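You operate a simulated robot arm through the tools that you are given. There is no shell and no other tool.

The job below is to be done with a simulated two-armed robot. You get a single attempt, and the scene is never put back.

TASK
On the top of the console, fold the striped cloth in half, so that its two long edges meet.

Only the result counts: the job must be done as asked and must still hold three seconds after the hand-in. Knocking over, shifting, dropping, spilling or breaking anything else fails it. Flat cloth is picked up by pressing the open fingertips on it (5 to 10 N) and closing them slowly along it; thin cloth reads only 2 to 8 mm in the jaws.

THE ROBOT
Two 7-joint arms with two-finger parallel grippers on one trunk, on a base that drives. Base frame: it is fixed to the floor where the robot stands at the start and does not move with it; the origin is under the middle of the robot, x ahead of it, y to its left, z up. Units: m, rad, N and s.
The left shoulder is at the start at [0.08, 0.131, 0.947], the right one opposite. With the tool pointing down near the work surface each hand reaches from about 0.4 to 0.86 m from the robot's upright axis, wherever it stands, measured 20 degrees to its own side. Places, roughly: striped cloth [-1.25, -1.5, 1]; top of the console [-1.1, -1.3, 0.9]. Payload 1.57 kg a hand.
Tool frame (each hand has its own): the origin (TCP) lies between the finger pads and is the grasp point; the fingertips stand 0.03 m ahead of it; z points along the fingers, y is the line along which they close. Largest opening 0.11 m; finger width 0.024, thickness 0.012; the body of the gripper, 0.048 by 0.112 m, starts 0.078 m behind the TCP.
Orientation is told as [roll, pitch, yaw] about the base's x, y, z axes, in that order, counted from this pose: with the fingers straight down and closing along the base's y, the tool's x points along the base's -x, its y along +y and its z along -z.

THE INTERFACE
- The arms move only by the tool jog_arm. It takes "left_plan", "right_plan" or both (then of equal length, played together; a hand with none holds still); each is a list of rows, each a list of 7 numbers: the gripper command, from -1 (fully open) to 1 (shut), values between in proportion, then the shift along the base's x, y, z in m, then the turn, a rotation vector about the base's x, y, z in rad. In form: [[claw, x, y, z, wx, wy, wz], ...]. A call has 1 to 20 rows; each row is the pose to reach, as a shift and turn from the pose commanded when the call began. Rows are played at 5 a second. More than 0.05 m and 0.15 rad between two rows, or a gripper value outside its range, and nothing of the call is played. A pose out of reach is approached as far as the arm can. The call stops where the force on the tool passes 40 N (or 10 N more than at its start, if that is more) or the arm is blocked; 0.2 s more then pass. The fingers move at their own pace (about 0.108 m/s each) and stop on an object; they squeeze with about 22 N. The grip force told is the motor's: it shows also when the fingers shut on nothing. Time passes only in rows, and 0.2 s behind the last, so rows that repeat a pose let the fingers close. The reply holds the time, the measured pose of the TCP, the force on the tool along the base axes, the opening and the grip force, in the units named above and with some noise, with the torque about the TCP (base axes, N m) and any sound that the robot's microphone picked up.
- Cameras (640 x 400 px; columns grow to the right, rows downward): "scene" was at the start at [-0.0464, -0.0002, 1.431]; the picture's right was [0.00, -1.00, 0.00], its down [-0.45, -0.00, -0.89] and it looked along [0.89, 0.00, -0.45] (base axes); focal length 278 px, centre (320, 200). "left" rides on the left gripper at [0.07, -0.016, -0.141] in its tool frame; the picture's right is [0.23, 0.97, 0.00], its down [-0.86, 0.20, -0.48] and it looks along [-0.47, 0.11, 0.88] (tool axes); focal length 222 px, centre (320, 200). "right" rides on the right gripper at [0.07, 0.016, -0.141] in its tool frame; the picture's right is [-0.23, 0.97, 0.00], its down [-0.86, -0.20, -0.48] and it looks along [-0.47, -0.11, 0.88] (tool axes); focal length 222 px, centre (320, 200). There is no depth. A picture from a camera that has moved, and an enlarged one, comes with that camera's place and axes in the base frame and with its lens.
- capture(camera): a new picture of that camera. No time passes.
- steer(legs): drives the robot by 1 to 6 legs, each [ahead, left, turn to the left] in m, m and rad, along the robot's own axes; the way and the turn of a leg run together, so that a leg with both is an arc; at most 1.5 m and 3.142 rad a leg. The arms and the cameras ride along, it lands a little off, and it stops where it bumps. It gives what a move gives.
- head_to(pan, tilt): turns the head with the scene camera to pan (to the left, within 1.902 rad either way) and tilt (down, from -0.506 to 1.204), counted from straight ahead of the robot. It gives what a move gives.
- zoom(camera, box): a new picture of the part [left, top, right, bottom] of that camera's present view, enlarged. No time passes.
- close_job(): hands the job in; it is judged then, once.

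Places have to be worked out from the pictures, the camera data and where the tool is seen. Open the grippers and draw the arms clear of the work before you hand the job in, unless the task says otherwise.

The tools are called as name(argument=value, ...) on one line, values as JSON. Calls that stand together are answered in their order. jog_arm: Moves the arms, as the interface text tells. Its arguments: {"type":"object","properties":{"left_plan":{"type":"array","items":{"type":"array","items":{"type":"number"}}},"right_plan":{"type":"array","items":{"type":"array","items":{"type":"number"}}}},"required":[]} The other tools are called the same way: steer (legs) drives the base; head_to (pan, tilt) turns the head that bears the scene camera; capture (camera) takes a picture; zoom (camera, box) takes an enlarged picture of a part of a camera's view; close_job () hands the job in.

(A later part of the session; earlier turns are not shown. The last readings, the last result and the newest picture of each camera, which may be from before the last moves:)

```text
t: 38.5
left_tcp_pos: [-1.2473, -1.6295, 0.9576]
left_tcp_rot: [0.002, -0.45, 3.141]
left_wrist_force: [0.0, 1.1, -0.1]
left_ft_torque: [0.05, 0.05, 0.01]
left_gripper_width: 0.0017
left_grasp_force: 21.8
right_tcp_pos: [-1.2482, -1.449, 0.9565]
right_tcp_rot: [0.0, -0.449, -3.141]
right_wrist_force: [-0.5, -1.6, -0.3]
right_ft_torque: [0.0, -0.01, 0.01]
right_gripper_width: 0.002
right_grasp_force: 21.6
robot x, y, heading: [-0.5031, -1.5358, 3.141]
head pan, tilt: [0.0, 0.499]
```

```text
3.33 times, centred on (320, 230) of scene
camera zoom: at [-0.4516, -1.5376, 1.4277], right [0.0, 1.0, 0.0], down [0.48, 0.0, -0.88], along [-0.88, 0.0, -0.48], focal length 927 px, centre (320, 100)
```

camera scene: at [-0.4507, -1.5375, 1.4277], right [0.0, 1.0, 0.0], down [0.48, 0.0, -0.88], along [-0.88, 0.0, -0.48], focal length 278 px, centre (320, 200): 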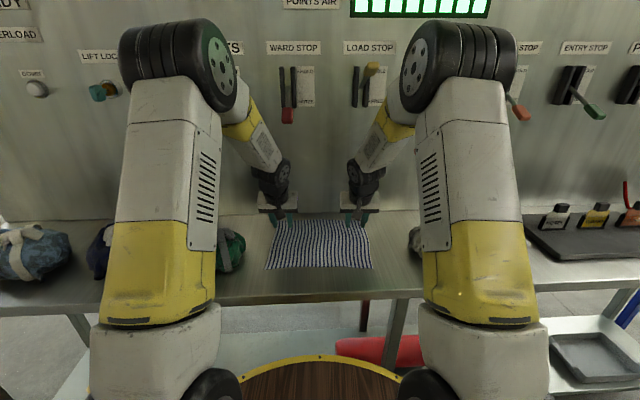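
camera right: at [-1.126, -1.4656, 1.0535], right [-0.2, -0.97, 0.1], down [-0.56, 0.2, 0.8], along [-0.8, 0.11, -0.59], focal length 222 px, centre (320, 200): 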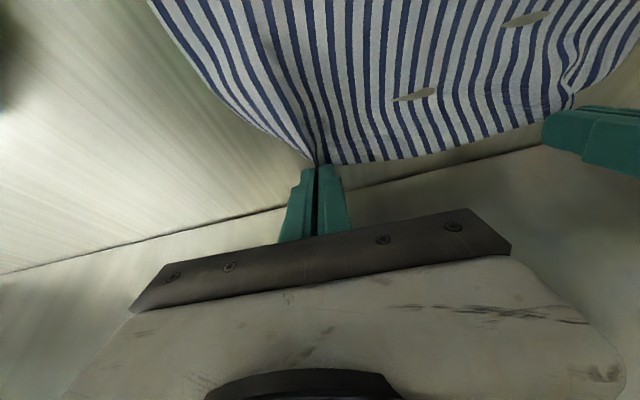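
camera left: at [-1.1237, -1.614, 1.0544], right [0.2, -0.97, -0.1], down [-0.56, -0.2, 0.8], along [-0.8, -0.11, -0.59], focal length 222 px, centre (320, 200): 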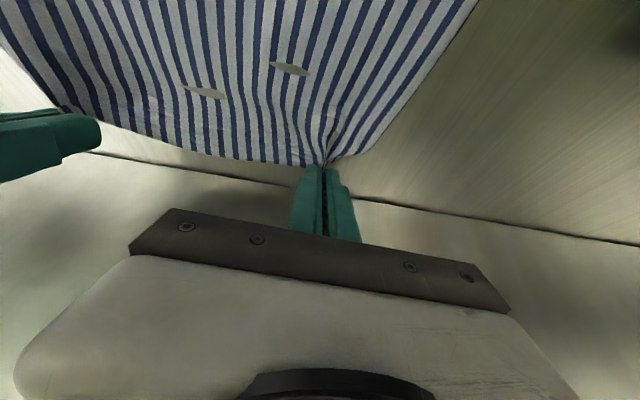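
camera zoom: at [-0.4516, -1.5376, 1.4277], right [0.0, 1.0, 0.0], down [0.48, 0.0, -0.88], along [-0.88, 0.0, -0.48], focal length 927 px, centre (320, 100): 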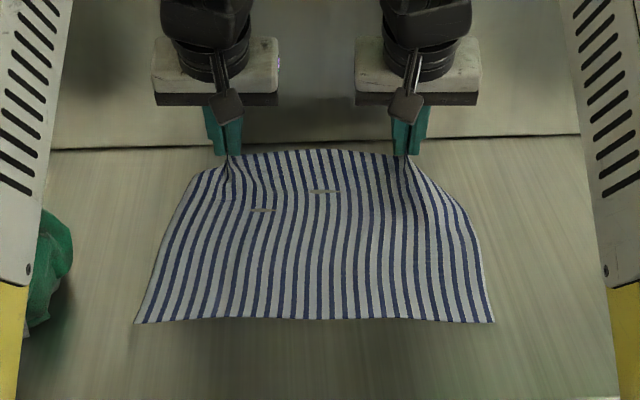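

Both hands hold the far edge and the cloth rises with them. I carry the edge towards me in a low arc (staying below the red lever until past it) to about mid-way, then look.

jog_arm(left_plan=[[1, 0.01, 0, 0.006, 0, 0.01, 0], [1, 0.022, 0, 0.012, 0, 0.02, 0], [1, 0.036, 0, 0.018, 0, 0.03, 0], [1, 0.05, 0, 0.025, 0, 0.04, 0], [1, 0.065, 0, 0.034, 0, 0.05, 0], [1, 0.08, 0, 0.043, 0, 0.06, 0], [1, 0.095, 0, 0.05, 0, 0.07, 0], [1, 0.11, 0, 0.053, 0, 0.08, 0]], right_plan=[[1, 0.01, 0, 0.006, 0, 0.01, 0], [1, 0.022, 0, 0.012, 0, 0.02, 0], [1, 0.036, 0, 0.018, 0, 0.03, 0], [1, 0.05, 0, 0.025, 0, 0.04, 0], [1, 0.065, 0, 0.034, 0, 0.05, 0], [1, 0.08, 0, 0.043, 0, 0.06, 0], [1, 0.095, 0, 0.05, 0, 0.07, 0], [1, 0.11, 0, 0.053, 0, 0.08, 0]])

zoom(camera="scene", box=[220, 150, 420, 300])

capture(camera="left")

```text
t: 40.2
left_tcp_pos: [-1.1381, -1.6304, 1.0099]
left_tcp_rot: [-0.001, -0.529, 3.142]
left_wrist_force: [-0.1, 1.2, -0.5]
left_ft_torque: [0.03, -0.02, 0.01]
left_gripper_width: 0.0015
left_grasp_force: 22.0
right_tcp_pos: [-1.1386, -1.4489, 1.0114]
right_tcp_rot: [-0.001, -0.527, 3.142]
right_wrist_force: [-1.2, -2.0, -0.4]
right_ft_torque: [-0.01, 0.03, -0.01]
right_gripper_width: 0.0022
right_grasp_force: 22.2
robot x, y, heading: [-0.5036, -1.5377, 3.146]
head pan, tilt: [0.0, 0.499]
```

```text
2.67 times, centred on (320, 225) of scene
camera zoom: at [-0.4518, -1.5376, 1.4277], right [0.0, 1.0, 0.0], down [0.48, 0.0, -0.88], along [-0.88, 0.0, -0.48], focal length 742 px, centre (320, 133)
```

zoom: 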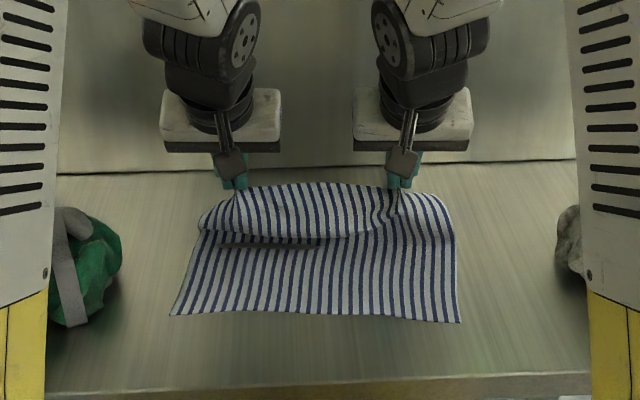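

```text
taken
camera left: at [-1.0062, -1.6141, 1.0965], right [0.2, -0.97, -0.11], down [-0.5, -0.2, 0.84], along [-0.85, -0.11, -0.52], focal length 222 px, centre (320, 200)
```

left: 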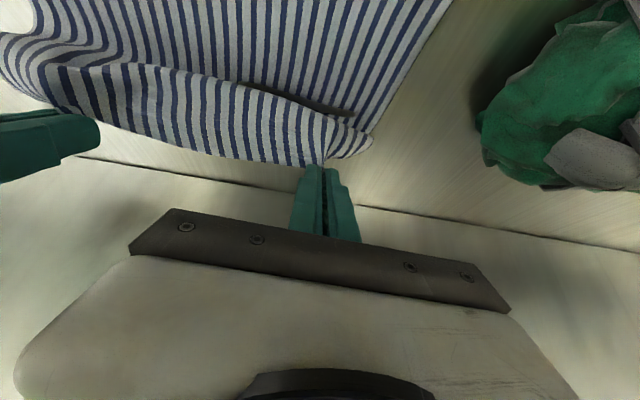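

The cloth came along, but I need to see whether it bulges in front of the hands or folds behind them. I enlarge the hand views.

zoom(camera="left", box=[240, 40, 440, 200])

zoom(camera="right", box=[200, 40, 400, 200])

zoom(camera="scene", box=[270, 200, 400, 280])

```text
2.50 times, centred on (340, 120) of left
camera zoom: at [-1.0062, -1.6141, 1.0965], right [0.2, -0.97, -0.11], down [-0.5, -0.2, 0.84], along [-0.85, -0.11, -0.52], focal length 555 px, centre (270, 400)
```

zoom: 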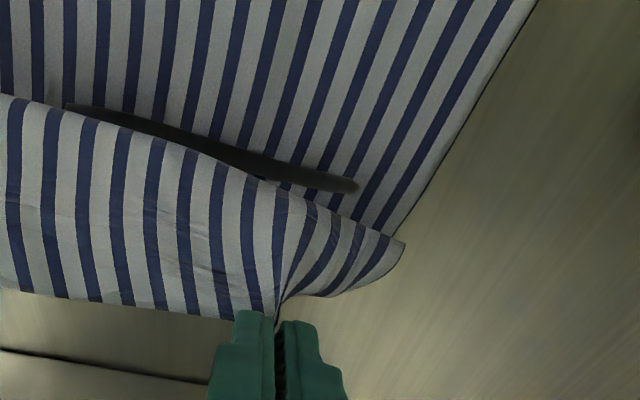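

```text
2.50 times, centred on (300, 120) of right
camera zoom: at [-1.0084, -1.4656, 1.0964], right [-0.2, -0.97, 0.11], down [-0.5, 0.2, 0.84], along [-0.85, 0.11, -0.52], focal length 555 px, centre (370, 400)
```

zoom: 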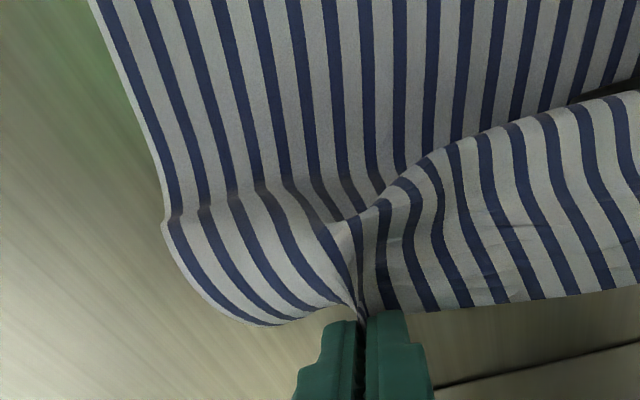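

```text
4.92 times, centred on (335, 240) of scene
camera zoom: at [-0.4518, -1.5376, 1.4277], right [0.0, 1.0, 0.0], down [0.48, 0.0, -0.88], along [-0.88, 0.0, -0.48], focal length 1369 px, centre (246, 3)
```

zoom: 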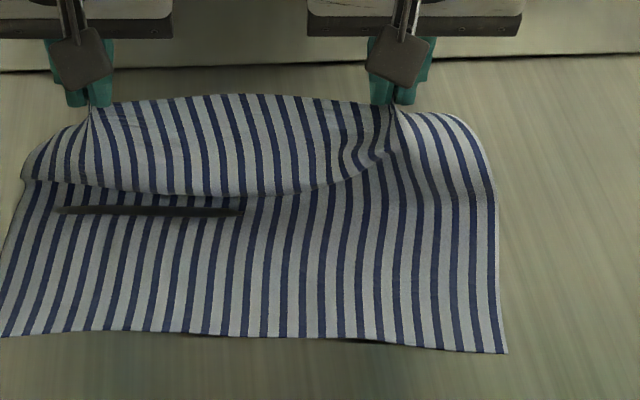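

The slack is bulging in front of the hands instead of folding behind: the arc was too low. The near edge hasn't moved, so I raise the hands straight up to about the full half-width (≈0.12 m above the table) to pull that slack out — here I'm already clear of the levers.

jog_arm(left_plan=[[1, -0.001, 0, 0.01, 0, 0, 0], [1, -0.003, 0, 0.02, 0, 0, 0], [1, -0.005, 0, 0.03, 0, 0, 0], [1, -0.006, 0, 0.038, 0, 0, 0], [1, -0.006, 0, 0.044, 0, 0, 0], [1, -0.006, 0, 0.044, 0, 0, 0], [1, -0.006, 0, 0.044, 0, 0, 0]], right_plan=[[1, -0.001, 0, 0.01, 0, 0, 0], [1, -0.003, 0, 0.02, 0, 0, 0], [1, -0.005, 0, 0.03, 0, 0, 0], [1, -0.006, 0, 0.038, 0, 0, 0], [1, -0.006, 0, 0.044, 0, 0, 0], [1, -0.006, 0, 0.044, 0, 0, 0], [1, -0.006, 0, 0.044, 0, 0, 0]])

zoom(camera="scene", box=[220, 150, 420, 300])

capture(camera="left")

capture(camera="right")

```text
t: 41.9
left_tcp_pos: [-1.1444, -1.6306, 1.0542]
left_tcp_rot: [-0.001, -0.531, 3.141]
left_wrist_force: [-0.5, 0.9, -1.2]
left_ft_torque: [0.03, -0.01, 0.03]
left_gripper_width: 0.0016
left_grasp_force: 22.1
right_tcp_pos: [-1.1463, -1.4494, 1.053]
right_tcp_rot: [-0.002, -0.531, 3.142]
right_wrist_force: [0.1, -0.5, 0.4]
right_ft_torque: [-0.01, 0.02, -0.01]
right_gripper_width: 0.0021
right_grasp_force: 22.4
robot x, y, heading: [-0.5049, -1.5397, 3.141]
head pan, tilt: [0.0, 0.499]
```

```text
2.67 times, centred on (320, 225) of scene
camera zoom: at [-0.4514, -1.5376, 1.4277], right [0.0, 1.0, 0.0], down [0.48, 0.0, -0.88], along [-0.88, 0.0, -0.48], focal length 742 px, centre (320, 133)
```

zoom: 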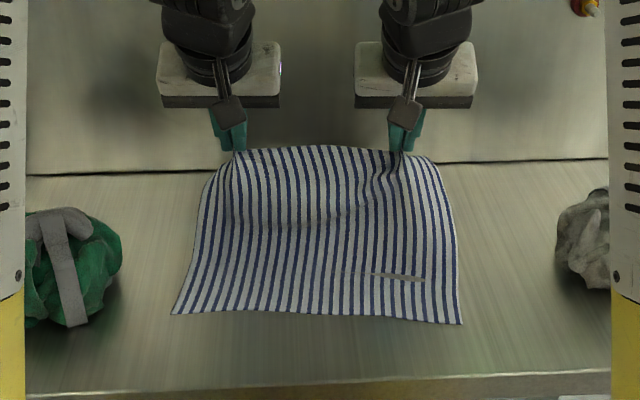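

```text
taken
camera left: at [-1.0128, -1.6136, 1.1415], right [0.2, -0.97, -0.11], down [-0.5, -0.2, 0.84], along [-0.85, -0.11, -0.52], focal length 222 px, centre (320, 200)
```

left: 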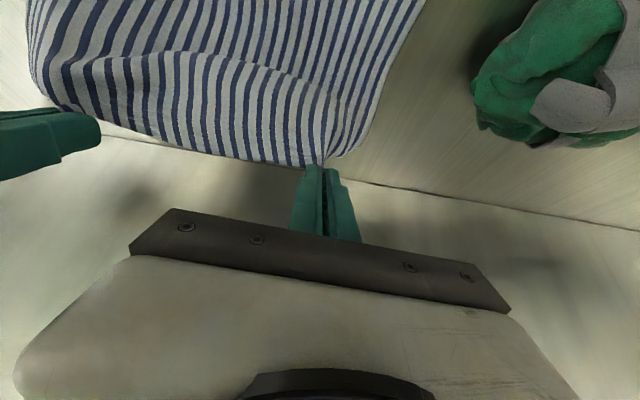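

```text
taken
camera right: at [-1.0147, -1.4649, 1.14], right [-0.2, -0.97, 0.11], down [-0.5, 0.2, 0.85], along [-0.85, 0.11, -0.52], focal length 222 px, centre (320, 200)
```

right: 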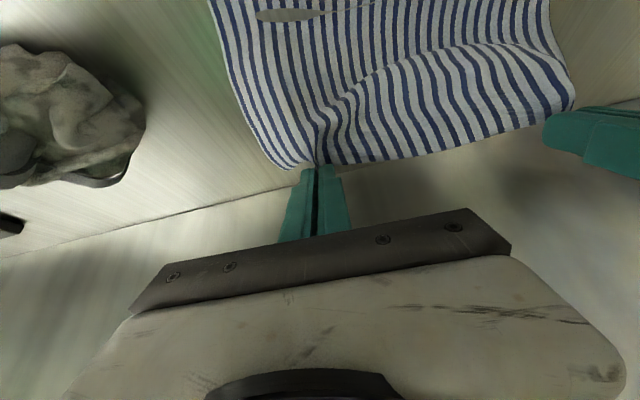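

Most of the slack is pulled out and the near edge stays in place. I now carry the edge along a taut arc of radius ≈0.12 m around the fold line (x≈-1.145), up to about 30° past vertical, then check.

jog_arm(left_plan=[[1, 0.014, 0, 0.003, 0, 0.01, 0], [1, 0.028, 0, 0.002, 0, 0.02, 0], [1, 0.039, 0, -0.002, 0, 0.03, 0], [1, 0.05, 0, -0.006, 0, 0.04, 0], [1, 0.06, 0, -0.01, 0, 0.05, 0], [1, 0.07, 0, -0.0155, 0, 0.05, 0], [1, 0.07, 0, -0.0155, 0, 0.05, 0]], right_plan=[[1, 0.014, 0, 0.003, 0, 0.01, 0], [1, 0.028, 0, 0.002, 0, 0.02, 0], [1, 0.039, 0, -0.002, 0, 0.03, 0], [1, 0.05, 0, -0.006, 0, 0.04, 0], [1, 0.06, 0, -0.01, 0, 0.05, 0], [1, 0.07, 0, -0.0155, 0, 0.05, 0], [1, 0.07, 0, -0.0155, 0, 0.05, 0]])

zoom(camera="scene", box=[220, 150, 420, 300])

capture(camera="left")

capture(camera="right")

```text
t: 43.5
left_tcp_pos: [-1.076, -1.6293, 1.0379]
left_tcp_rot: [0.0, -0.58, 3.141]
left_wrist_force: [-0.3, -0.5, -0.1]
left_ft_torque: [-0.03, 0.03, 0.05]
left_gripper_width: 0.0017
left_grasp_force: 22.1
right_tcp_pos: [-1.0759, -1.4489, 1.0384]
right_tcp_rot: [0.001, -0.581, -3.141]
right_wrist_force: [-0.2, 0.2, -0.3]
right_ft_torque: [-0.03, -0.04, 0.0]
right_gripper_width: 0.002
right_grasp_force: 22.3
robot x, y, heading: [-0.5034, -1.5379, 3.14]
head pan, tilt: [0.0, 0.499]
```

```text
2.67 times, centred on (320, 225) of scene
camera zoom: at [-0.4514, -1.5376, 1.4277], right [0.0, 1.0, 0.0], down [0.48, 0.0, -0.88], along [-0.88, 0.0, -0.48], focal length 742 px, centre (320, 133)
```

zoom: 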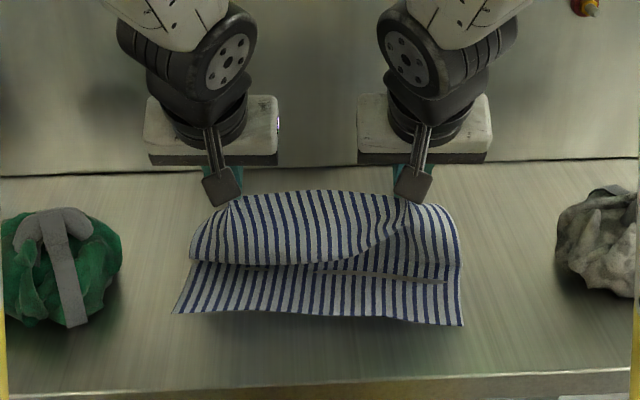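

```text
taken
camera left: at [-0.9389, -1.6127, 1.1177], right [0.19, -0.97, -0.12], down [-0.45, -0.2, 0.87], along [-0.87, -0.11, -0.48], focal length 222 px, centre (320, 200)
```

left: 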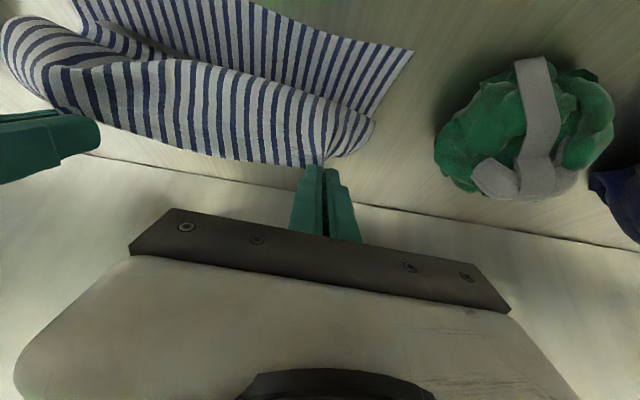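

```text
taken
camera right: at [-0.9407, -1.4649, 1.1185], right [-0.19, -0.97, 0.12], down [-0.45, 0.2, 0.87], along [-0.87, 0.11, -0.48], focal length 222 px, centre (320, 200)
```

right: 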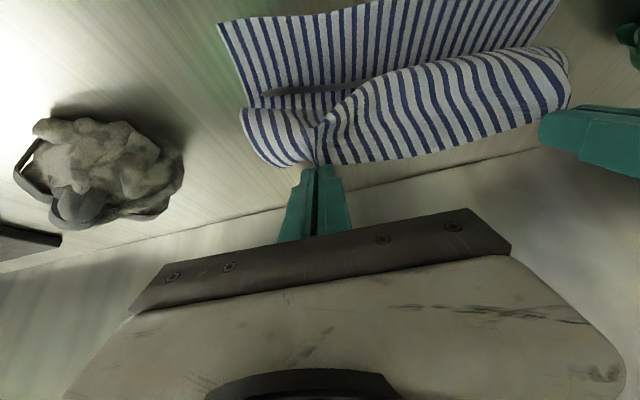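

The cloth is stiff enough that it leaves the grip forward and rolls in front, with the U-turn under it at x≈-1.105 – too near. I move the hands back and down to heel ≈(-1.148, 0.078 above table), so the fold loop rolls back to ≈-1.145, and look.

jog_arm(left_plan=[[1, -0.015, 0, -0.002, 0, 0, 0], [1, -0.03, 0, -0.006, 0, 0, 0], [1, -0.045, 0, -0.012, 0, 0, 0], [1, -0.058, 0, -0.02, 0, 0, 0], [1, -0.066, 0, -0.028, 0, 0, 0], [1, -0.066, 0, -0.032, 0, 0, 0], [1, -0.066, 0, -0.032, 0, 0, 0]], right_plan=[[1, -0.015, 0, -0.002, 0, 0, 0], [1, -0.03, 0, -0.006, 0, 0, 0], [1, -0.045, 0, -0.012, 0, 0, 0], [1, -0.058, 0, -0.02, 0, 0, 0], [1, -0.066, 0, -0.028, 0, 0, 0], [1, -0.066, 0, -0.032, 0, 0, 0], [1, -0.066, 0, -0.032, 0, 0, 0]])

zoom(camera="scene", box=[220, 150, 420, 300])

capture(camera="left")

capture(camera="right")

```text
t: 45.0
left_tcp_pos: [-1.1398, -1.6299, 1.0077]
left_tcp_rot: [0.0, -0.581, 3.142]
left_wrist_force: [-0.9, 0.3, 0.7]
left_ft_torque: [-0.01, 0.0, -0.01]
left_gripper_width: 0.0016
left_grasp_force: 22.0
right_tcp_pos: [-1.1411, -1.4482, 1.0063]
right_tcp_rot: [-0.001, -0.579, -3.142]
right_wrist_force: [0.6, -1.0, -0.6]
right_ft_torque: [-0.01, 0.03, 0.01]
right_gripper_width: 0.0018
right_grasp_force: 22.1
robot x, y, heading: [-0.502, -1.5378, 3.143]
head pan, tilt: [0.0, 0.499]
```

```text
2.67 times, centred on (320, 225) of scene
camera zoom: at [-0.4514, -1.5376, 1.4277], right [0.0, 1.0, 0.0], down [0.48, 0.0, -0.88], along [-0.88, 0.0, -0.48], focal length 742 px, centre (320, 133)
```

zoom: 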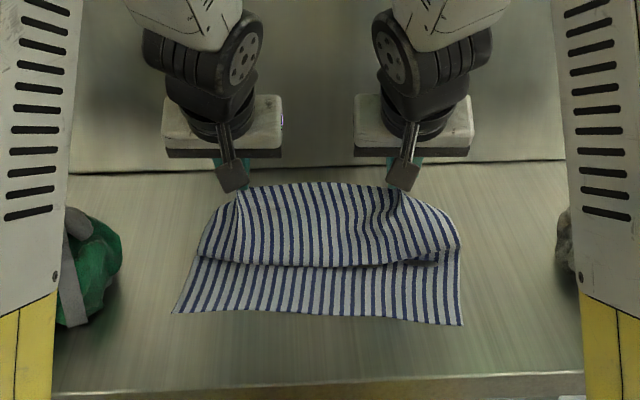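

```text
taken
camera left: at [-1.004, -1.6129, 1.087], right [0.19, -0.97, -0.12], down [-0.45, -0.2, 0.87], along [-0.87, -0.11, -0.48], focal length 222 px, centre (320, 200)
```

left: 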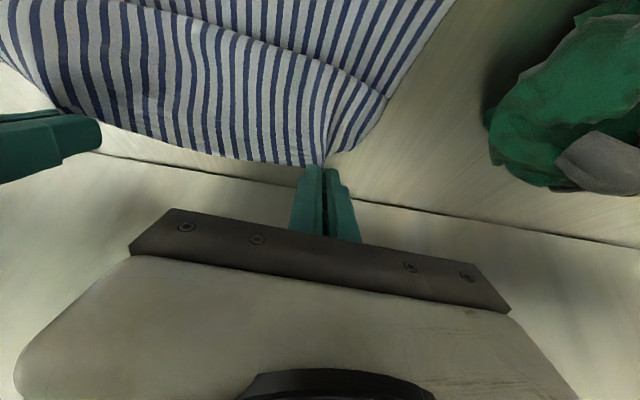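

```text
taken
camera right: at [-1.007, -1.4645, 1.0864], right [-0.19, -0.97, 0.12], down [-0.45, 0.2, 0.87], along [-0.87, 0.11, -0.48], focal length 222 px, centre (320, 200)
```

right: 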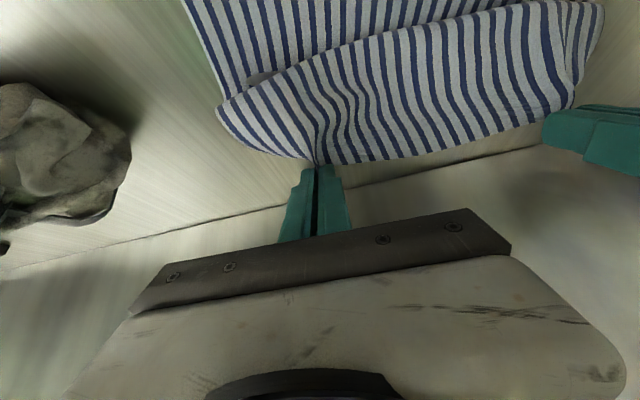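

The roll in front is still fat (front at x≈-1.096). Turning the hands further about the fingertips points the held edge so the cloth leaves the grip more downward; I rotate both to ≈1.0 rad keeping the fingertip heels in place.

jog_arm(left_plan=[[1, 0.003, 0, -0.001, 0, 0.08, 0], [1, 0.006, 0, -0.002, 0, 0.17, 0], [1, 0.009, 0, -0.0035, 0, 0.26, 0], [1, 0.011, 0, -0.0045, 0, 0.34, 0], [1, 0.0123, 0, -0.0054, 0, 0.42, 0], [1, 0.0123, 0, -0.0054, 0, 0.42, 0]], right_plan=[[1, 0.003, 0, -0.001, 0, 0.08, 0], [1, 0.006, 0, -0.002, 0, 0.17, 0], [1, 0.009, 0, -0.0035, 0, 0.26, 0], [1, 0.011, 0, -0.0045, 0, 0.34, 0], [1, 0.0123, 0, -0.0054, 0, 0.42, 0], [1, 0.0123, 0, -0.0054, 0, 0.42, 0]])

zoom(camera="scene", box=[220, 150, 420, 300])

capture(camera="left")

capture(camera="right")

```text
t: 46.5
left_tcp_pos: [-1.1325, -1.6437, 1.0181]
left_tcp_rot: [-0.073, -1.029, -3.052]
left_wrist_force: [0.3, 19.6, -0.7]
left_ft_torque: [0.49, 0.02, -0.44]
left_gripper_width: 0.0021
left_grasp_force: 22.4
right_tcp_pos: [-1.1324, -1.4364, 1.019]
right_tcp_rot: [0.074, -1.026, 3.052]
right_wrist_force: [1.1, -19.5, 0.3]
right_ft_torque: [-0.48, -0.03, 0.48]
right_gripper_width: 0.003
right_grasp_force: 22.0
robot x, y, heading: [-0.4999, -1.533, 3.146]
head pan, tilt: [0.0, 0.499]
```

```text
2.67 times, centred on (320, 225) of scene
camera zoom: at [-0.4514, -1.5376, 1.4277], right [0.0, 1.0, 0.0], down [0.48, 0.0, -0.88], along [-0.88, 0.0, -0.48], focal length 742 px, centre (320, 133)
```

zoom: 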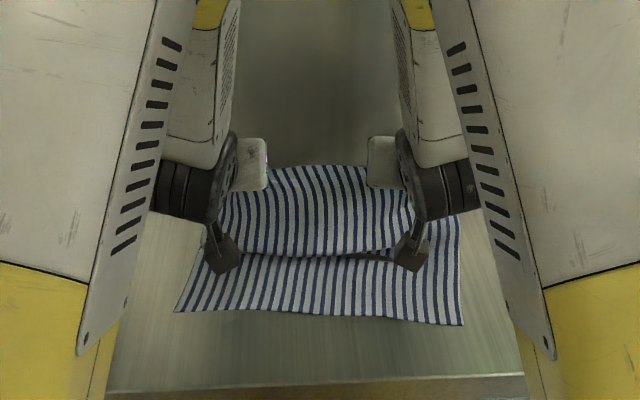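

```text
taken
camera left: at [-0.9746, -1.6223, 1.0324], right [0.14, -0.96, -0.23], down [-0.02, -0.24, 0.97], along [-0.99, -0.13, -0.06], focal length 222 px, centre (320, 200)
```

left: 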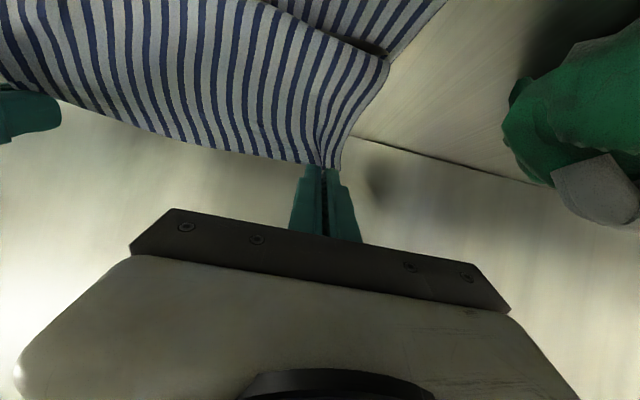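

```text
taken
camera right: at [-0.9778, -1.4562, 1.0324], right [-0.14, -0.96, 0.23], down [-0.03, 0.24, 0.97], along [-0.99, 0.13, -0.06], focal length 222 px, centre (320, 200)
```

right: 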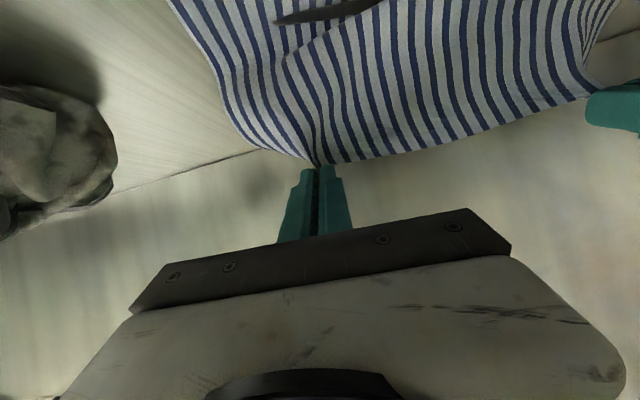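

The arms hit their limit: the hands spread (±19.5 N along y) and stretched the cloth between them. I turn back to about 0.73 rad at once.

jog_arm(left_plan=[[1, -0.003, 0, 0.0012, 0, -0.1, 0], [1, -0.006, 0, 0.0024, 0, -0.2, 0], [1, -0.008, 0, 0.0033, 0, -0.27, 0], [1, -0.008, 0, 0.0033, 0, -0.27, 0]], right_plan=[[1, -0.003, 0, 0.0012, 0, -0.1, 0], [1, -0.006, 0, 0.0024, 0, -0.2, 0], [1, -0.008, 0, 0.0033, 0, -0.27, 0], [1, -0.008, 0, 0.0033, 0, -0.27, 0]])

zoom(camera="scene", box=[220, 150, 420, 300])

capture(camera="left")

capture(camera="right")

```text
t: 47.5
left_tcp_pos: [-1.1357, -1.6303, 1.0045]
left_tcp_rot: [0.0, -0.727, 3.141]
left_wrist_force: [0.1, -0.1, 0.1]
left_ft_torque: [0.03, -0.05, 0.02]
left_gripper_width: 0.0018
left_grasp_force: 22.3
right_tcp_pos: [-1.1369, -1.4502, 1.0047]
right_tcp_rot: [0.001, -0.727, -3.142]
right_wrist_force: [0.5, -0.4, 0.5]
right_ft_torque: [-0.01, -0.01, 0.01]
right_gripper_width: 0.0017
right_grasp_force: 21.6
robot x, y, heading: [-0.5044, -1.5385, 3.144]
head pan, tilt: [0.0, 0.499]
```

```text
2.67 times, centred on (320, 225) of scene
camera zoom: at [-0.4514, -1.5376, 1.4277], right [0.0, 1.0, 0.0], down [0.48, 0.0, -0.88], along [-0.88, 0.0, -0.48], focal length 742 px, centre (320, 133)
```

zoom: 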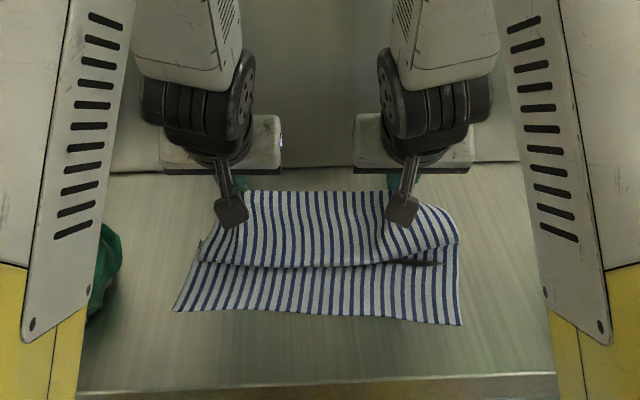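

```text
taken
camera left: at [-0.9894, -1.6136, 1.0635], right [0.17, -0.97, -0.15], down [-0.32, -0.2, 0.93], along [-0.93, -0.11, -0.35], focal length 222 px, centre (320, 200)
```

left: 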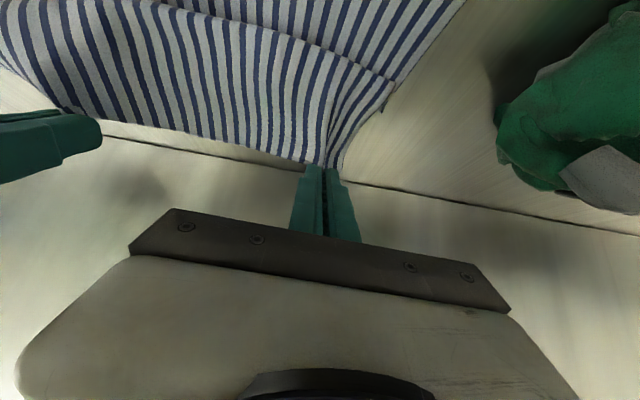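

```text
taken
camera right: at [-0.9919, -1.4654, 1.0632], right [-0.17, -0.97, 0.15], down [-0.32, 0.2, 0.93], along [-0.93, 0.11, -0.35], focal length 222 px, centre (320, 200)
```

right: 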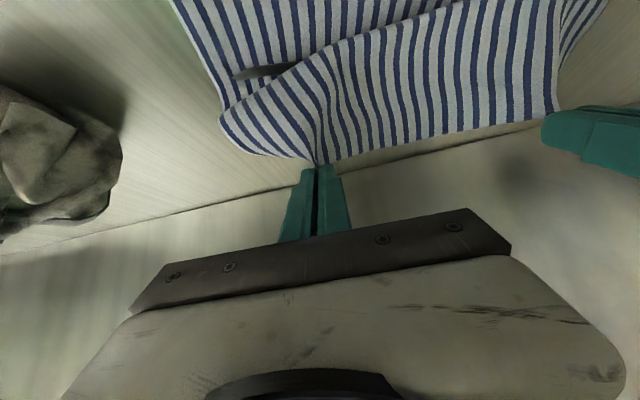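

Grip still holds and the near edge is unchanged. Since the cloth leaves the jaws toward me, the natural fold has its loop on my side: I'll lift the whole cloth so it hangs, set its near edge down first (trailing toward the panel), lay the lower half toward me, then bring the held edge back over it. First I raise straight up (3 cm clear of the red lever's tip).

jog_arm(left_plan=[[1, 0.002, 0, 0.02, 0, 0, 0], [1, 0.004, 0, 0.04, 0, 0, 0], [1, 0.006, 0, 0.06, 0, 0, 0], [1, 0.006, 0, 0.08, 0, 0, 0], [1, 0.006, 0, 0.1, 0, 0, 0], [1, 0.006, 0, 0.12, 0, 0, 0], [1, 0.006, 0, 0.14, 0, 0, 0], [1, 0.006, 0, 0.16, 0, 0, 0], [1, 0.006, 0, 0.18, 0, 0, 0], [1, 0.006, 0, 0.18, 0, 0, 0]], right_plan=[[1, 0.002, 0, 0.02, 0, 0, 0], [1, 0.004, 0, 0.04, 0, 0, 0], [1, 0.006, 0, 0.06, 0, 0, 0], [1, 0.006, 0, 0.08, 0, 0, 0], [1, 0.006, 0, 0.1, 0, 0, 0], [1, 0.006, 0, 0.12, 0, 0, 0], [1, 0.006, 0, 0.14, 0, 0, 0], [1, 0.006, 0, 0.16, 0, 0, 0], [1, 0.006, 0, 0.18, 0, 0, 0], [1, 0.006, 0, 0.18, 0, 0, 0]])

capture(camera="scene")

capture(camera="left")

capture(camera="right")

```text
t: 49.6
left_tcp_pos: [-1.131, -1.6312, 1.1839]
left_tcp_rot: [0.0, -0.729, 3.141]
left_wrist_force: [0.3, 0.0, -0.1]
left_ft_torque: [0.0, 0.0, -0.01]
left_gripper_width: 0.0012
left_grasp_force: 21.7
right_tcp_pos: [-1.1299, -1.4489, 1.1836]
right_tcp_rot: [0.002, -0.731, 3.142]
right_wrist_force: [0.7, -0.1, 0.2]
right_ft_torque: [-0.04, 0.01, -0.02]
right_gripper_width: 0.0016
right_grasp_force: 22.0
robot x, y, heading: [-0.504, -1.5355, 3.14]
head pan, tilt: [0.0, 0.499]
```

```text
taken
camera scene: at [-0.4514, -1.5376, 1.4277], right [0.0, 1.0, 0.0], down [0.48, 0.0, -0.88], along [-0.88, 0.0, -0.48], focal length 278 px, centre (320, 200)
```

scene: 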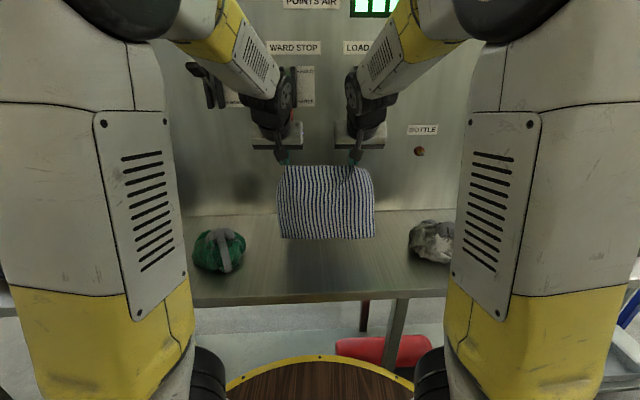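

```text
taken
camera left: at [-0.9838, -1.614, 1.2428], right [0.17, -0.97, -0.15], down [-0.32, -0.2, 0.93], along [-0.93, -0.11, -0.34], focal length 222 px, centre (320, 200)
```

left: 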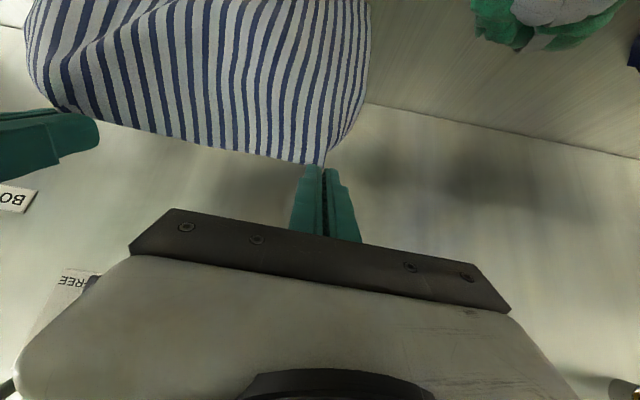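

```text
taken
camera right: at [-0.9852, -1.465, 1.2428], right [-0.17, -0.97, 0.15], down [-0.32, 0.2, 0.93], along [-0.93, 0.11, -0.34], focal length 222 px, centre (320, 200)
```

right: 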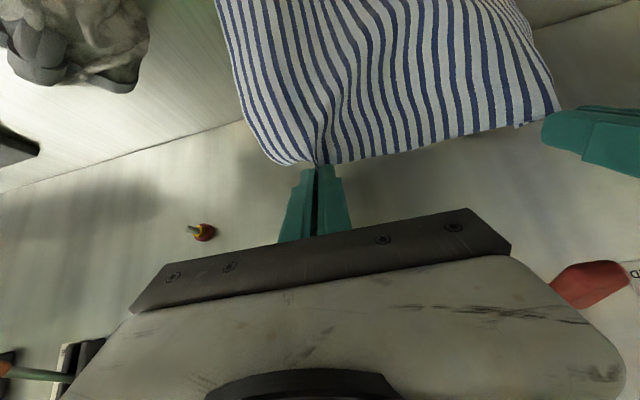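

The whole cloth now hangs freely from the two grips, with its lower hem a few centimetres above the table. I enlarge to judge the hem's place.

zoom(camera="scene", box=[240, 120, 420, 270])

```text
2.67 times, centred on (330, 195) of scene
camera zoom: at [-0.4514, -1.5376, 1.4277], right [0.0, 1.0, 0.0], down [0.48, 0.0, -0.88], along [-0.88, 0.0, -0.48], focal length 742 px, centre (293, 213)
```

zoom: 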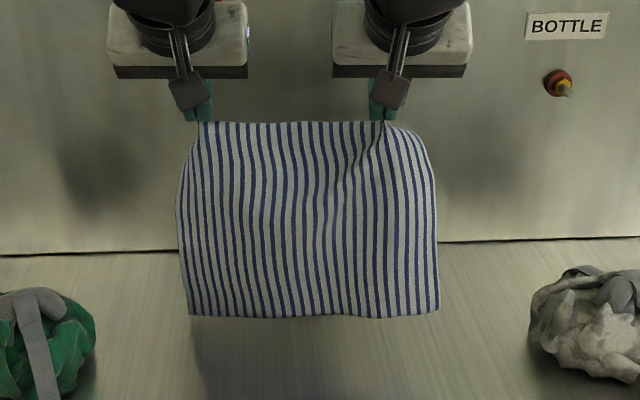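

The hem is roughly 3–4 cm above the table at x≈-1.11. I lower about 3.5 cm while shifting 1 cm toward the panel so it nearly touches, then look.

jog_arm(left_plan=[[1, -0.003, 0, -0.01, 0, 0, 0], [1, -0.006, 0, -0.02, 0, 0, 0], [1, -0.009, 0, -0.028, 0, 0, 0], [1, -0.012, 0, -0.035, 0, 0, 0], [1, -0.012, 0, -0.035, 0, 0, 0], [1, -0.012, 0, -0.035, 0, 0, 0]], right_plan=[[1, -0.003, 0, -0.01, 0, 0, 0], [1, -0.006, 0, -0.02, 0, 0, 0], [1, -0.009, 0, -0.028, 0, 0, 0], [1, -0.012, 0, -0.035, 0, 0, 0], [1, -0.012, 0, -0.035, 0, 0, 0], [1, -0.012, 0, -0.035, 0, 0, 0]])

zoom(camera="scene", box=[240, 120, 420, 270])

capture(camera="left")

```text
t: 51.0
left_tcp_pos: [-1.142, -1.6308, 1.1481]
left_tcp_rot: [0.0, -0.729, 3.142]
left_wrist_force: [-0.6, -0.1, 0.2]
left_ft_torque: [0.0, 0.01, -0.03]
left_gripper_width: 0.0015
left_grasp_force: 21.6
right_tcp_pos: [-1.1414, -1.4494, 1.1481]
right_tcp_rot: [-0.001, -0.729, -3.142]
right_wrist_force: [0.2, 0.4, 0.0]
right_ft_torque: [0.0, 0.0, -0.02]
right_gripper_width: 0.0019
right_grasp_force: 21.7
robot x, y, heading: [-0.5047, -1.5379, 3.141]
head pan, tilt: [0.0, 0.499]
```

```text
2.67 times, centred on (330, 195) of scene
camera zoom: at [-0.4514, -1.5376, 1.4277], right [0.0, 1.0, 0.0], down [0.48, 0.0, -0.88], along [-0.88, 0.0, -0.48], focal length 742 px, centre (293, 213)
```

zoom: 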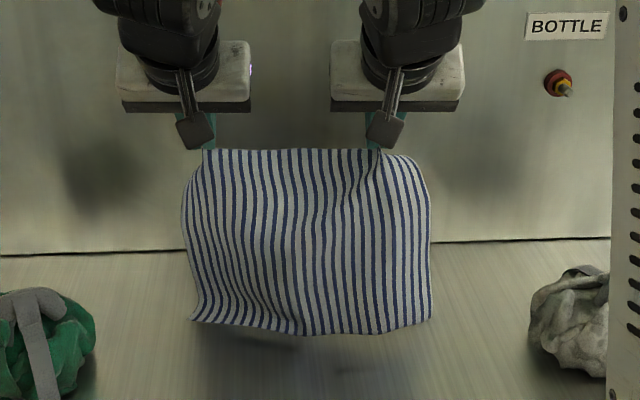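

```text
taken
camera left: at [-0.996, -1.6134, 1.2075], right [0.17, -0.97, -0.15], down [-0.32, -0.2, 0.93], along [-0.93, -0.11, -0.34], focal length 222 px, centre (320, 200)
```

left: 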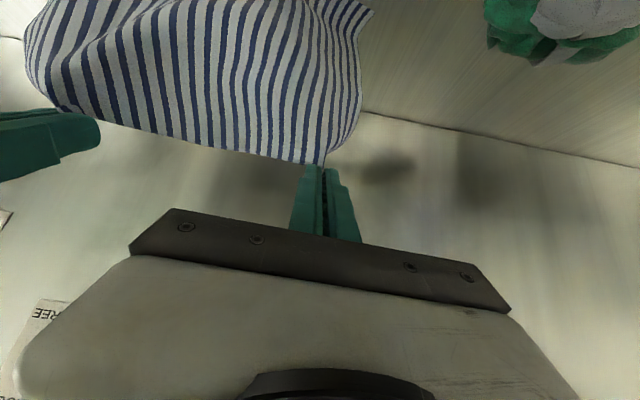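

Triangulation puts the left hem corner on the table at x≈-1.158, right under the grip. Now I move toward myself while lowering, so that the hem trails toward the panel.

jog_arm(left_plan=[[1, 0.006, 0, -0.003, 0, 0, 0], [1, 0.013, 0, -0.007, 0, 0, 0], [1, 0.02, 0, -0.011, 0, 0, 0], [1, 0.027, 0, -0.015, 0, 0, 0], [1, 0.034, 0, -0.02, 0, 0, 0], [1, 0.04, 0, -0.025, 0, 0, 0]], right_plan=[[1, 0.006, 0, -0.003, 0, 0, 0], [1, 0.013, 0, -0.007, 0, 0, 0], [1, 0.02, 0, -0.011, 0, 0, 0], [1, 0.027, 0, -0.015, 0, 0, 0], [1, 0.034, 0, -0.02, 0, 0, 0], [1, 0.04, 0, -0.025, 0, 0, 0]])

zoom(camera="scene", box=[240, 120, 420, 270])

capture(camera="left")

capture(camera="right")

```text
t: 52.5
left_tcp_pos: [-1.1019, -1.6299, 1.1247]
left_tcp_rot: [-0.001, -0.729, 3.14]
left_wrist_force: [-0.8, -0.3, -0.3]
left_ft_torque: [0.03, 0.0, -0.01]
left_gripper_width: 0.0014
left_grasp_force: 21.9
right_tcp_pos: [-1.103, -1.4496, 1.1257]
right_tcp_rot: [-0.001, -0.73, -3.141]
right_wrist_force: [-0.5, 0.1, 0.6]
right_ft_torque: [0.01, -0.02, -0.02]
right_gripper_width: 0.0018
right_grasp_force: 22.1
robot x, y, heading: [-0.5035, -1.5358, 3.141]
head pan, tilt: [0.0, 0.499]
```

```text
2.67 times, centred on (330, 195) of scene
camera zoom: at [-0.4514, -1.5375, 1.4277], right [0.0, 1.0, 0.0], down [0.48, 0.0, -0.88], along [-0.88, 0.0, -0.48], focal length 742 px, centre (293, 213)
```

zoom: 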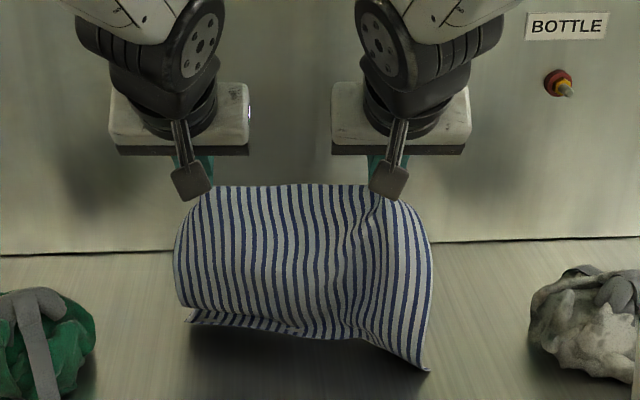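

```text
taken
camera left: at [-0.9559, -1.6131, 1.184], right [0.17, -0.97, -0.15], down [-0.32, -0.2, 0.93], along [-0.93, -0.11, -0.34], focal length 222 px, centre (320, 200)
```

left: 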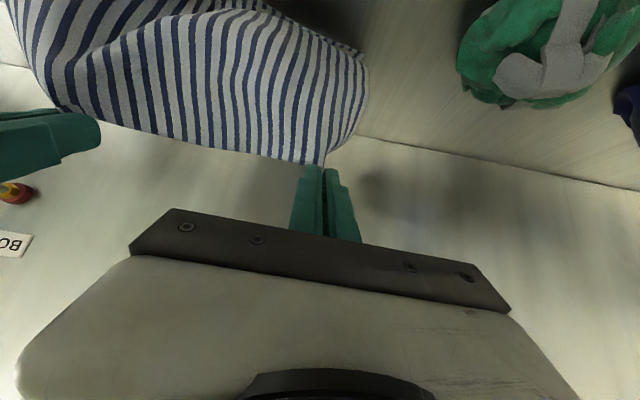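

```text
taken
camera right: at [-0.9569, -1.4653, 1.1839], right [-0.17, -0.97, 0.15], down [-0.32, 0.2, 0.93], along [-0.93, 0.11, -0.34], focal length 222 px, centre (320, 200)
```

right: 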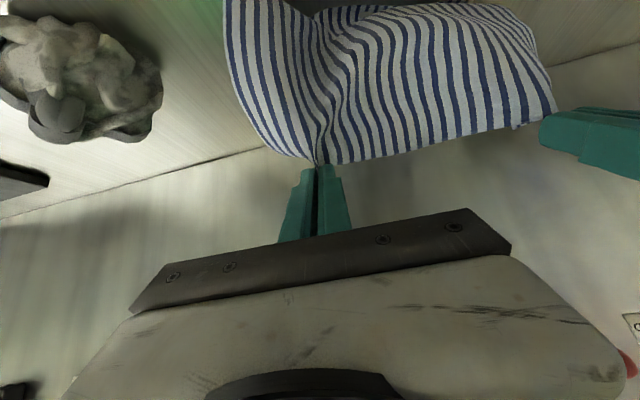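

The hem stuck and the slack bowed forward unevenly (right corner ahead). I raise again so the cloth hangs free, move back to x≈-1.142 and let it settle.

jog_arm(left_plan=[[1, 0.0, 0, 0.015, 0, 0, 0], [1, 0.0, 0, 0.03, 0, 0, 0], [1, 0.0, 0, 0.045, 0, 0, 0], [1, 0.0, 0, 0.06, 0, 0, 0], [1, -0.01, 0, 0.065, 0, 0, 0], [1, -0.02, 0, 0.065, 0, 0, 0], [1, -0.03, 0, 0.062, 0, 0, 0], [1, -0.04, 0, 0.06, 0, 0, 0], [1, -0.04, 0, 0.058, 0, 0, 0], [1, -0.04, 0, 0.058, 0, 0, 0], [1, -0.04, 0, 0.058, 0, 0, 0], [1, -0.04, 0, 0.058, 0, 0, 0], [1, -0.04, 0, 0.058, 0, 0, 0]], right_plan=[[1, 0.0, 0, 0.015, 0, 0, 0], [1, 0.0, 0, 0.03, 0, 0, 0], [1, 0.0, 0, 0.045, 0, 0, 0], [1, 0.0, 0, 0.06, 0, 0, 0], [1, -0.01, 0, 0.065, 0, 0, 0], [1, -0.02, 0, 0.065, 0, 0, 0], [1, -0.03, 0, 0.062, 0, 0, 0], [1, -0.04, 0, 0.06, 0, 0, 0], [1, -0.04, 0, 0.058, 0, 0, 0], [1, -0.04, 0, 0.058, 0, 0, 0], [1, -0.04, 0, 0.058, 0, 0, 0], [1, -0.04, 0, 0.058, 0, 0, 0], [1, -0.04, 0, 0.058, 0, 0, 0]])

zoom(camera="scene", box=[240, 120, 420, 270])

capture(camera="right")

```text
t: 55.2
left_tcp_pos: [-1.1424, -1.6291, 1.1821]
left_tcp_rot: [0.0, -0.728, 3.142]
left_wrist_force: [0.3, 0.1, -0.8]
left_ft_torque: [0.03, -0.03, -0.01]
left_gripper_width: 0.0015
left_grasp_force: 22.2
right_tcp_pos: [-1.1441, -1.4492, 1.182]
right_tcp_rot: [0.001, -0.729, 3.141]
right_wrist_force: [-0.3, 0.0, -0.7]
right_ft_torque: [0.03, 0.01, 0.01]
right_gripper_width: 0.002
right_grasp_force: 22.2
robot x, y, heading: [-0.5037, -1.5372, 3.141]
head pan, tilt: [0.0, 0.499]
```

```text
2.67 times, centred on (330, 195) of scene
camera zoom: at [-0.4514, -1.5376, 1.4277], right [0.0, 1.0, 0.0], down [0.48, 0.0, -0.88], along [-0.88, 0.0, -0.48], focal length 742 px, centre (293, 213)
```

zoom: 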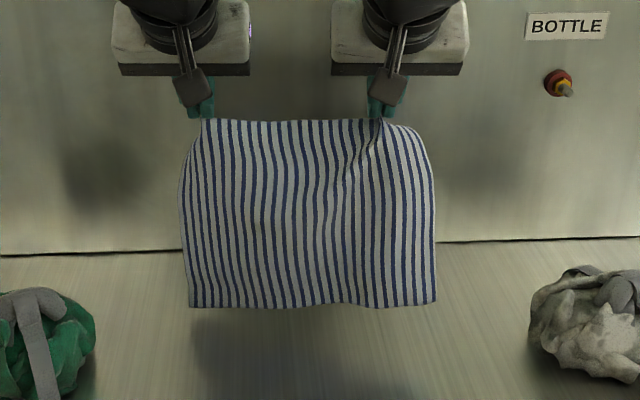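

```text
taken
camera right: at [-0.9981, -1.4652, 1.2406], right [-0.17, -0.97, 0.15], down [-0.32, 0.2, 0.93], along [-0.93, 0.11, -0.34], focal length 222 px, centre (320, 200)
```

right: 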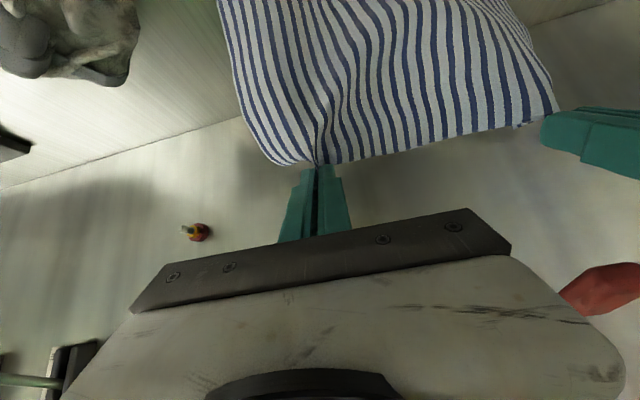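

It hangs evenly again, hem ≈2 cm above the table at x≈-1.155. I lower so the hem just touches and then move 8 cm toward me at constant height, so the friction makes the hem trail.

jog_arm(left_plan=[[1, 0, 0, -0.012, 0, 0, 0], [1, 0.002, 0, -0.024, 0, 0, 0], [1, 0.01, 0, -0.026, 0, 0, 0], [1, 0.02, 0, -0.027, 0, 0, 0], [1, 0.03, 0, -0.028, 0, 0, 0], [1, 0.04, 0, -0.029, 0, 0, 0], [1, 0.05, 0, -0.03, 0, 0, 0], [1, 0.06, 0, -0.031, 0, 0, 0], [1, 0.07, 0, -0.032, 0, 0, 0], [1, 0.08, 0, -0.034, 0, 0, 0]], right_plan=[[1, 0, 0, -0.012, 0, 0, 0], [1, 0.002, 0, -0.024, 0, 0, 0], [1, 0.01, 0, -0.026, 0, 0, 0], [1, 0.02, 0, -0.027, 0, 0, 0], [1, 0.03, 0, -0.028, 0, 0, 0], [1, 0.04, 0, -0.029, 0, 0, 0], [1, 0.05, 0, -0.03, 0, 0, 0], [1, 0.06, 0, -0.031, 0, 0, 0], [1, 0.07, 0, -0.032, 0, 0, 0], [1, 0.08, 0, -0.034, 0, 0, 0]])

zoom(camera="scene", box=[240, 150, 420, 300])

capture(camera="right")

capture(camera="left")

```text
t: 57.5
left_tcp_pos: [-1.0626, -1.6291, 1.1473]
left_tcp_rot: [0.0, -0.729, 3.142]
left_wrist_force: [0.2, 0.0, -0.4]
left_ft_torque: [0.0, 0.0, -0.03]
left_gripper_width: 0.0016
left_grasp_force: 21.9
right_tcp_pos: [-1.0632, -1.4489, 1.1481]
right_tcp_rot: [0.0, -0.729, 3.141]
right_wrist_force: [0.1, 0.7, 0.6]
right_ft_torque: [0.0, 0.01, -0.03]
right_gripper_width: 0.0017
right_grasp_force: 21.6
robot x, y, heading: [-0.5032, -1.5407, 3.137]
head pan, tilt: [0.0, 0.499]
```

```text
2.67 times, centred on (330, 225) of scene
camera zoom: at [-0.4515, -1.5376, 1.4277], right [0.0, 1.0, 0.0], down [0.48, 0.0, -0.88], along [-0.88, 0.0, -0.48], focal length 742 px, centre (293, 133)
```

zoom: 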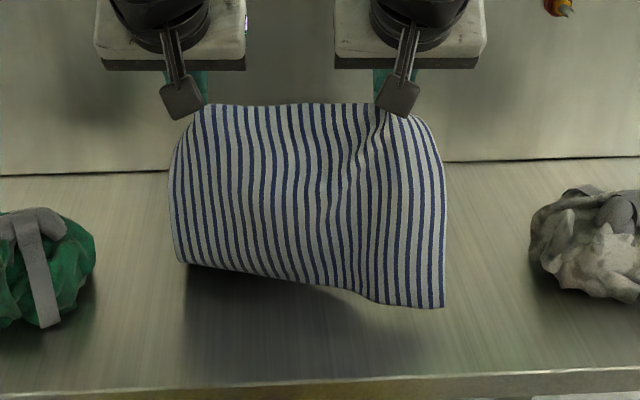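

```text
taken
camera right: at [-0.9175, -1.4653, 1.2067], right [-0.17, -0.97, 0.15], down [-0.32, 0.2, 0.93], along [-0.93, 0.11, -0.34], focal length 222 px, centre (320, 200)
```

right: 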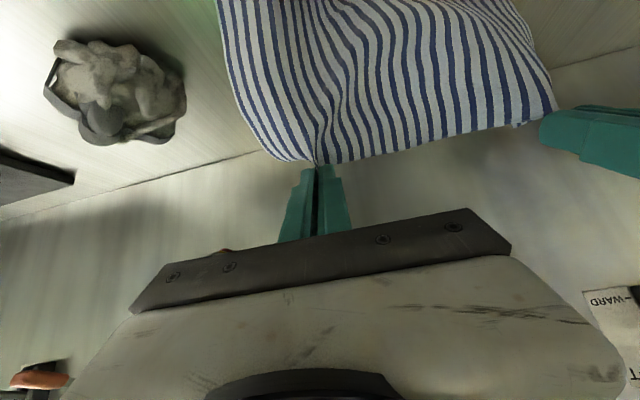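

```text
taken
camera left: at [-0.9156, -1.613, 1.2062], right [0.17, -0.97, -0.15], down [-0.32, -0.2, 0.93], along [-0.93, -0.11, -0.34], focal length 222 px, centre (320, 200)
```

left: 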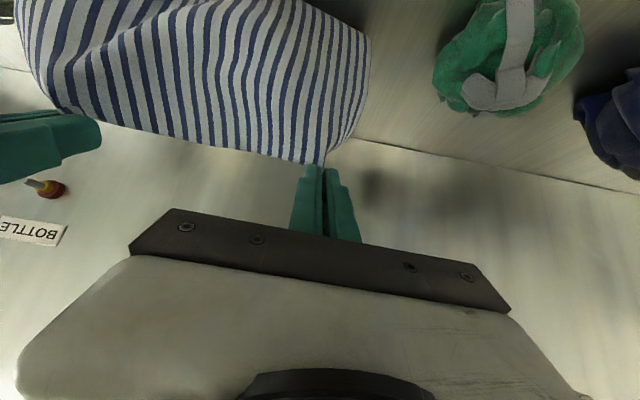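

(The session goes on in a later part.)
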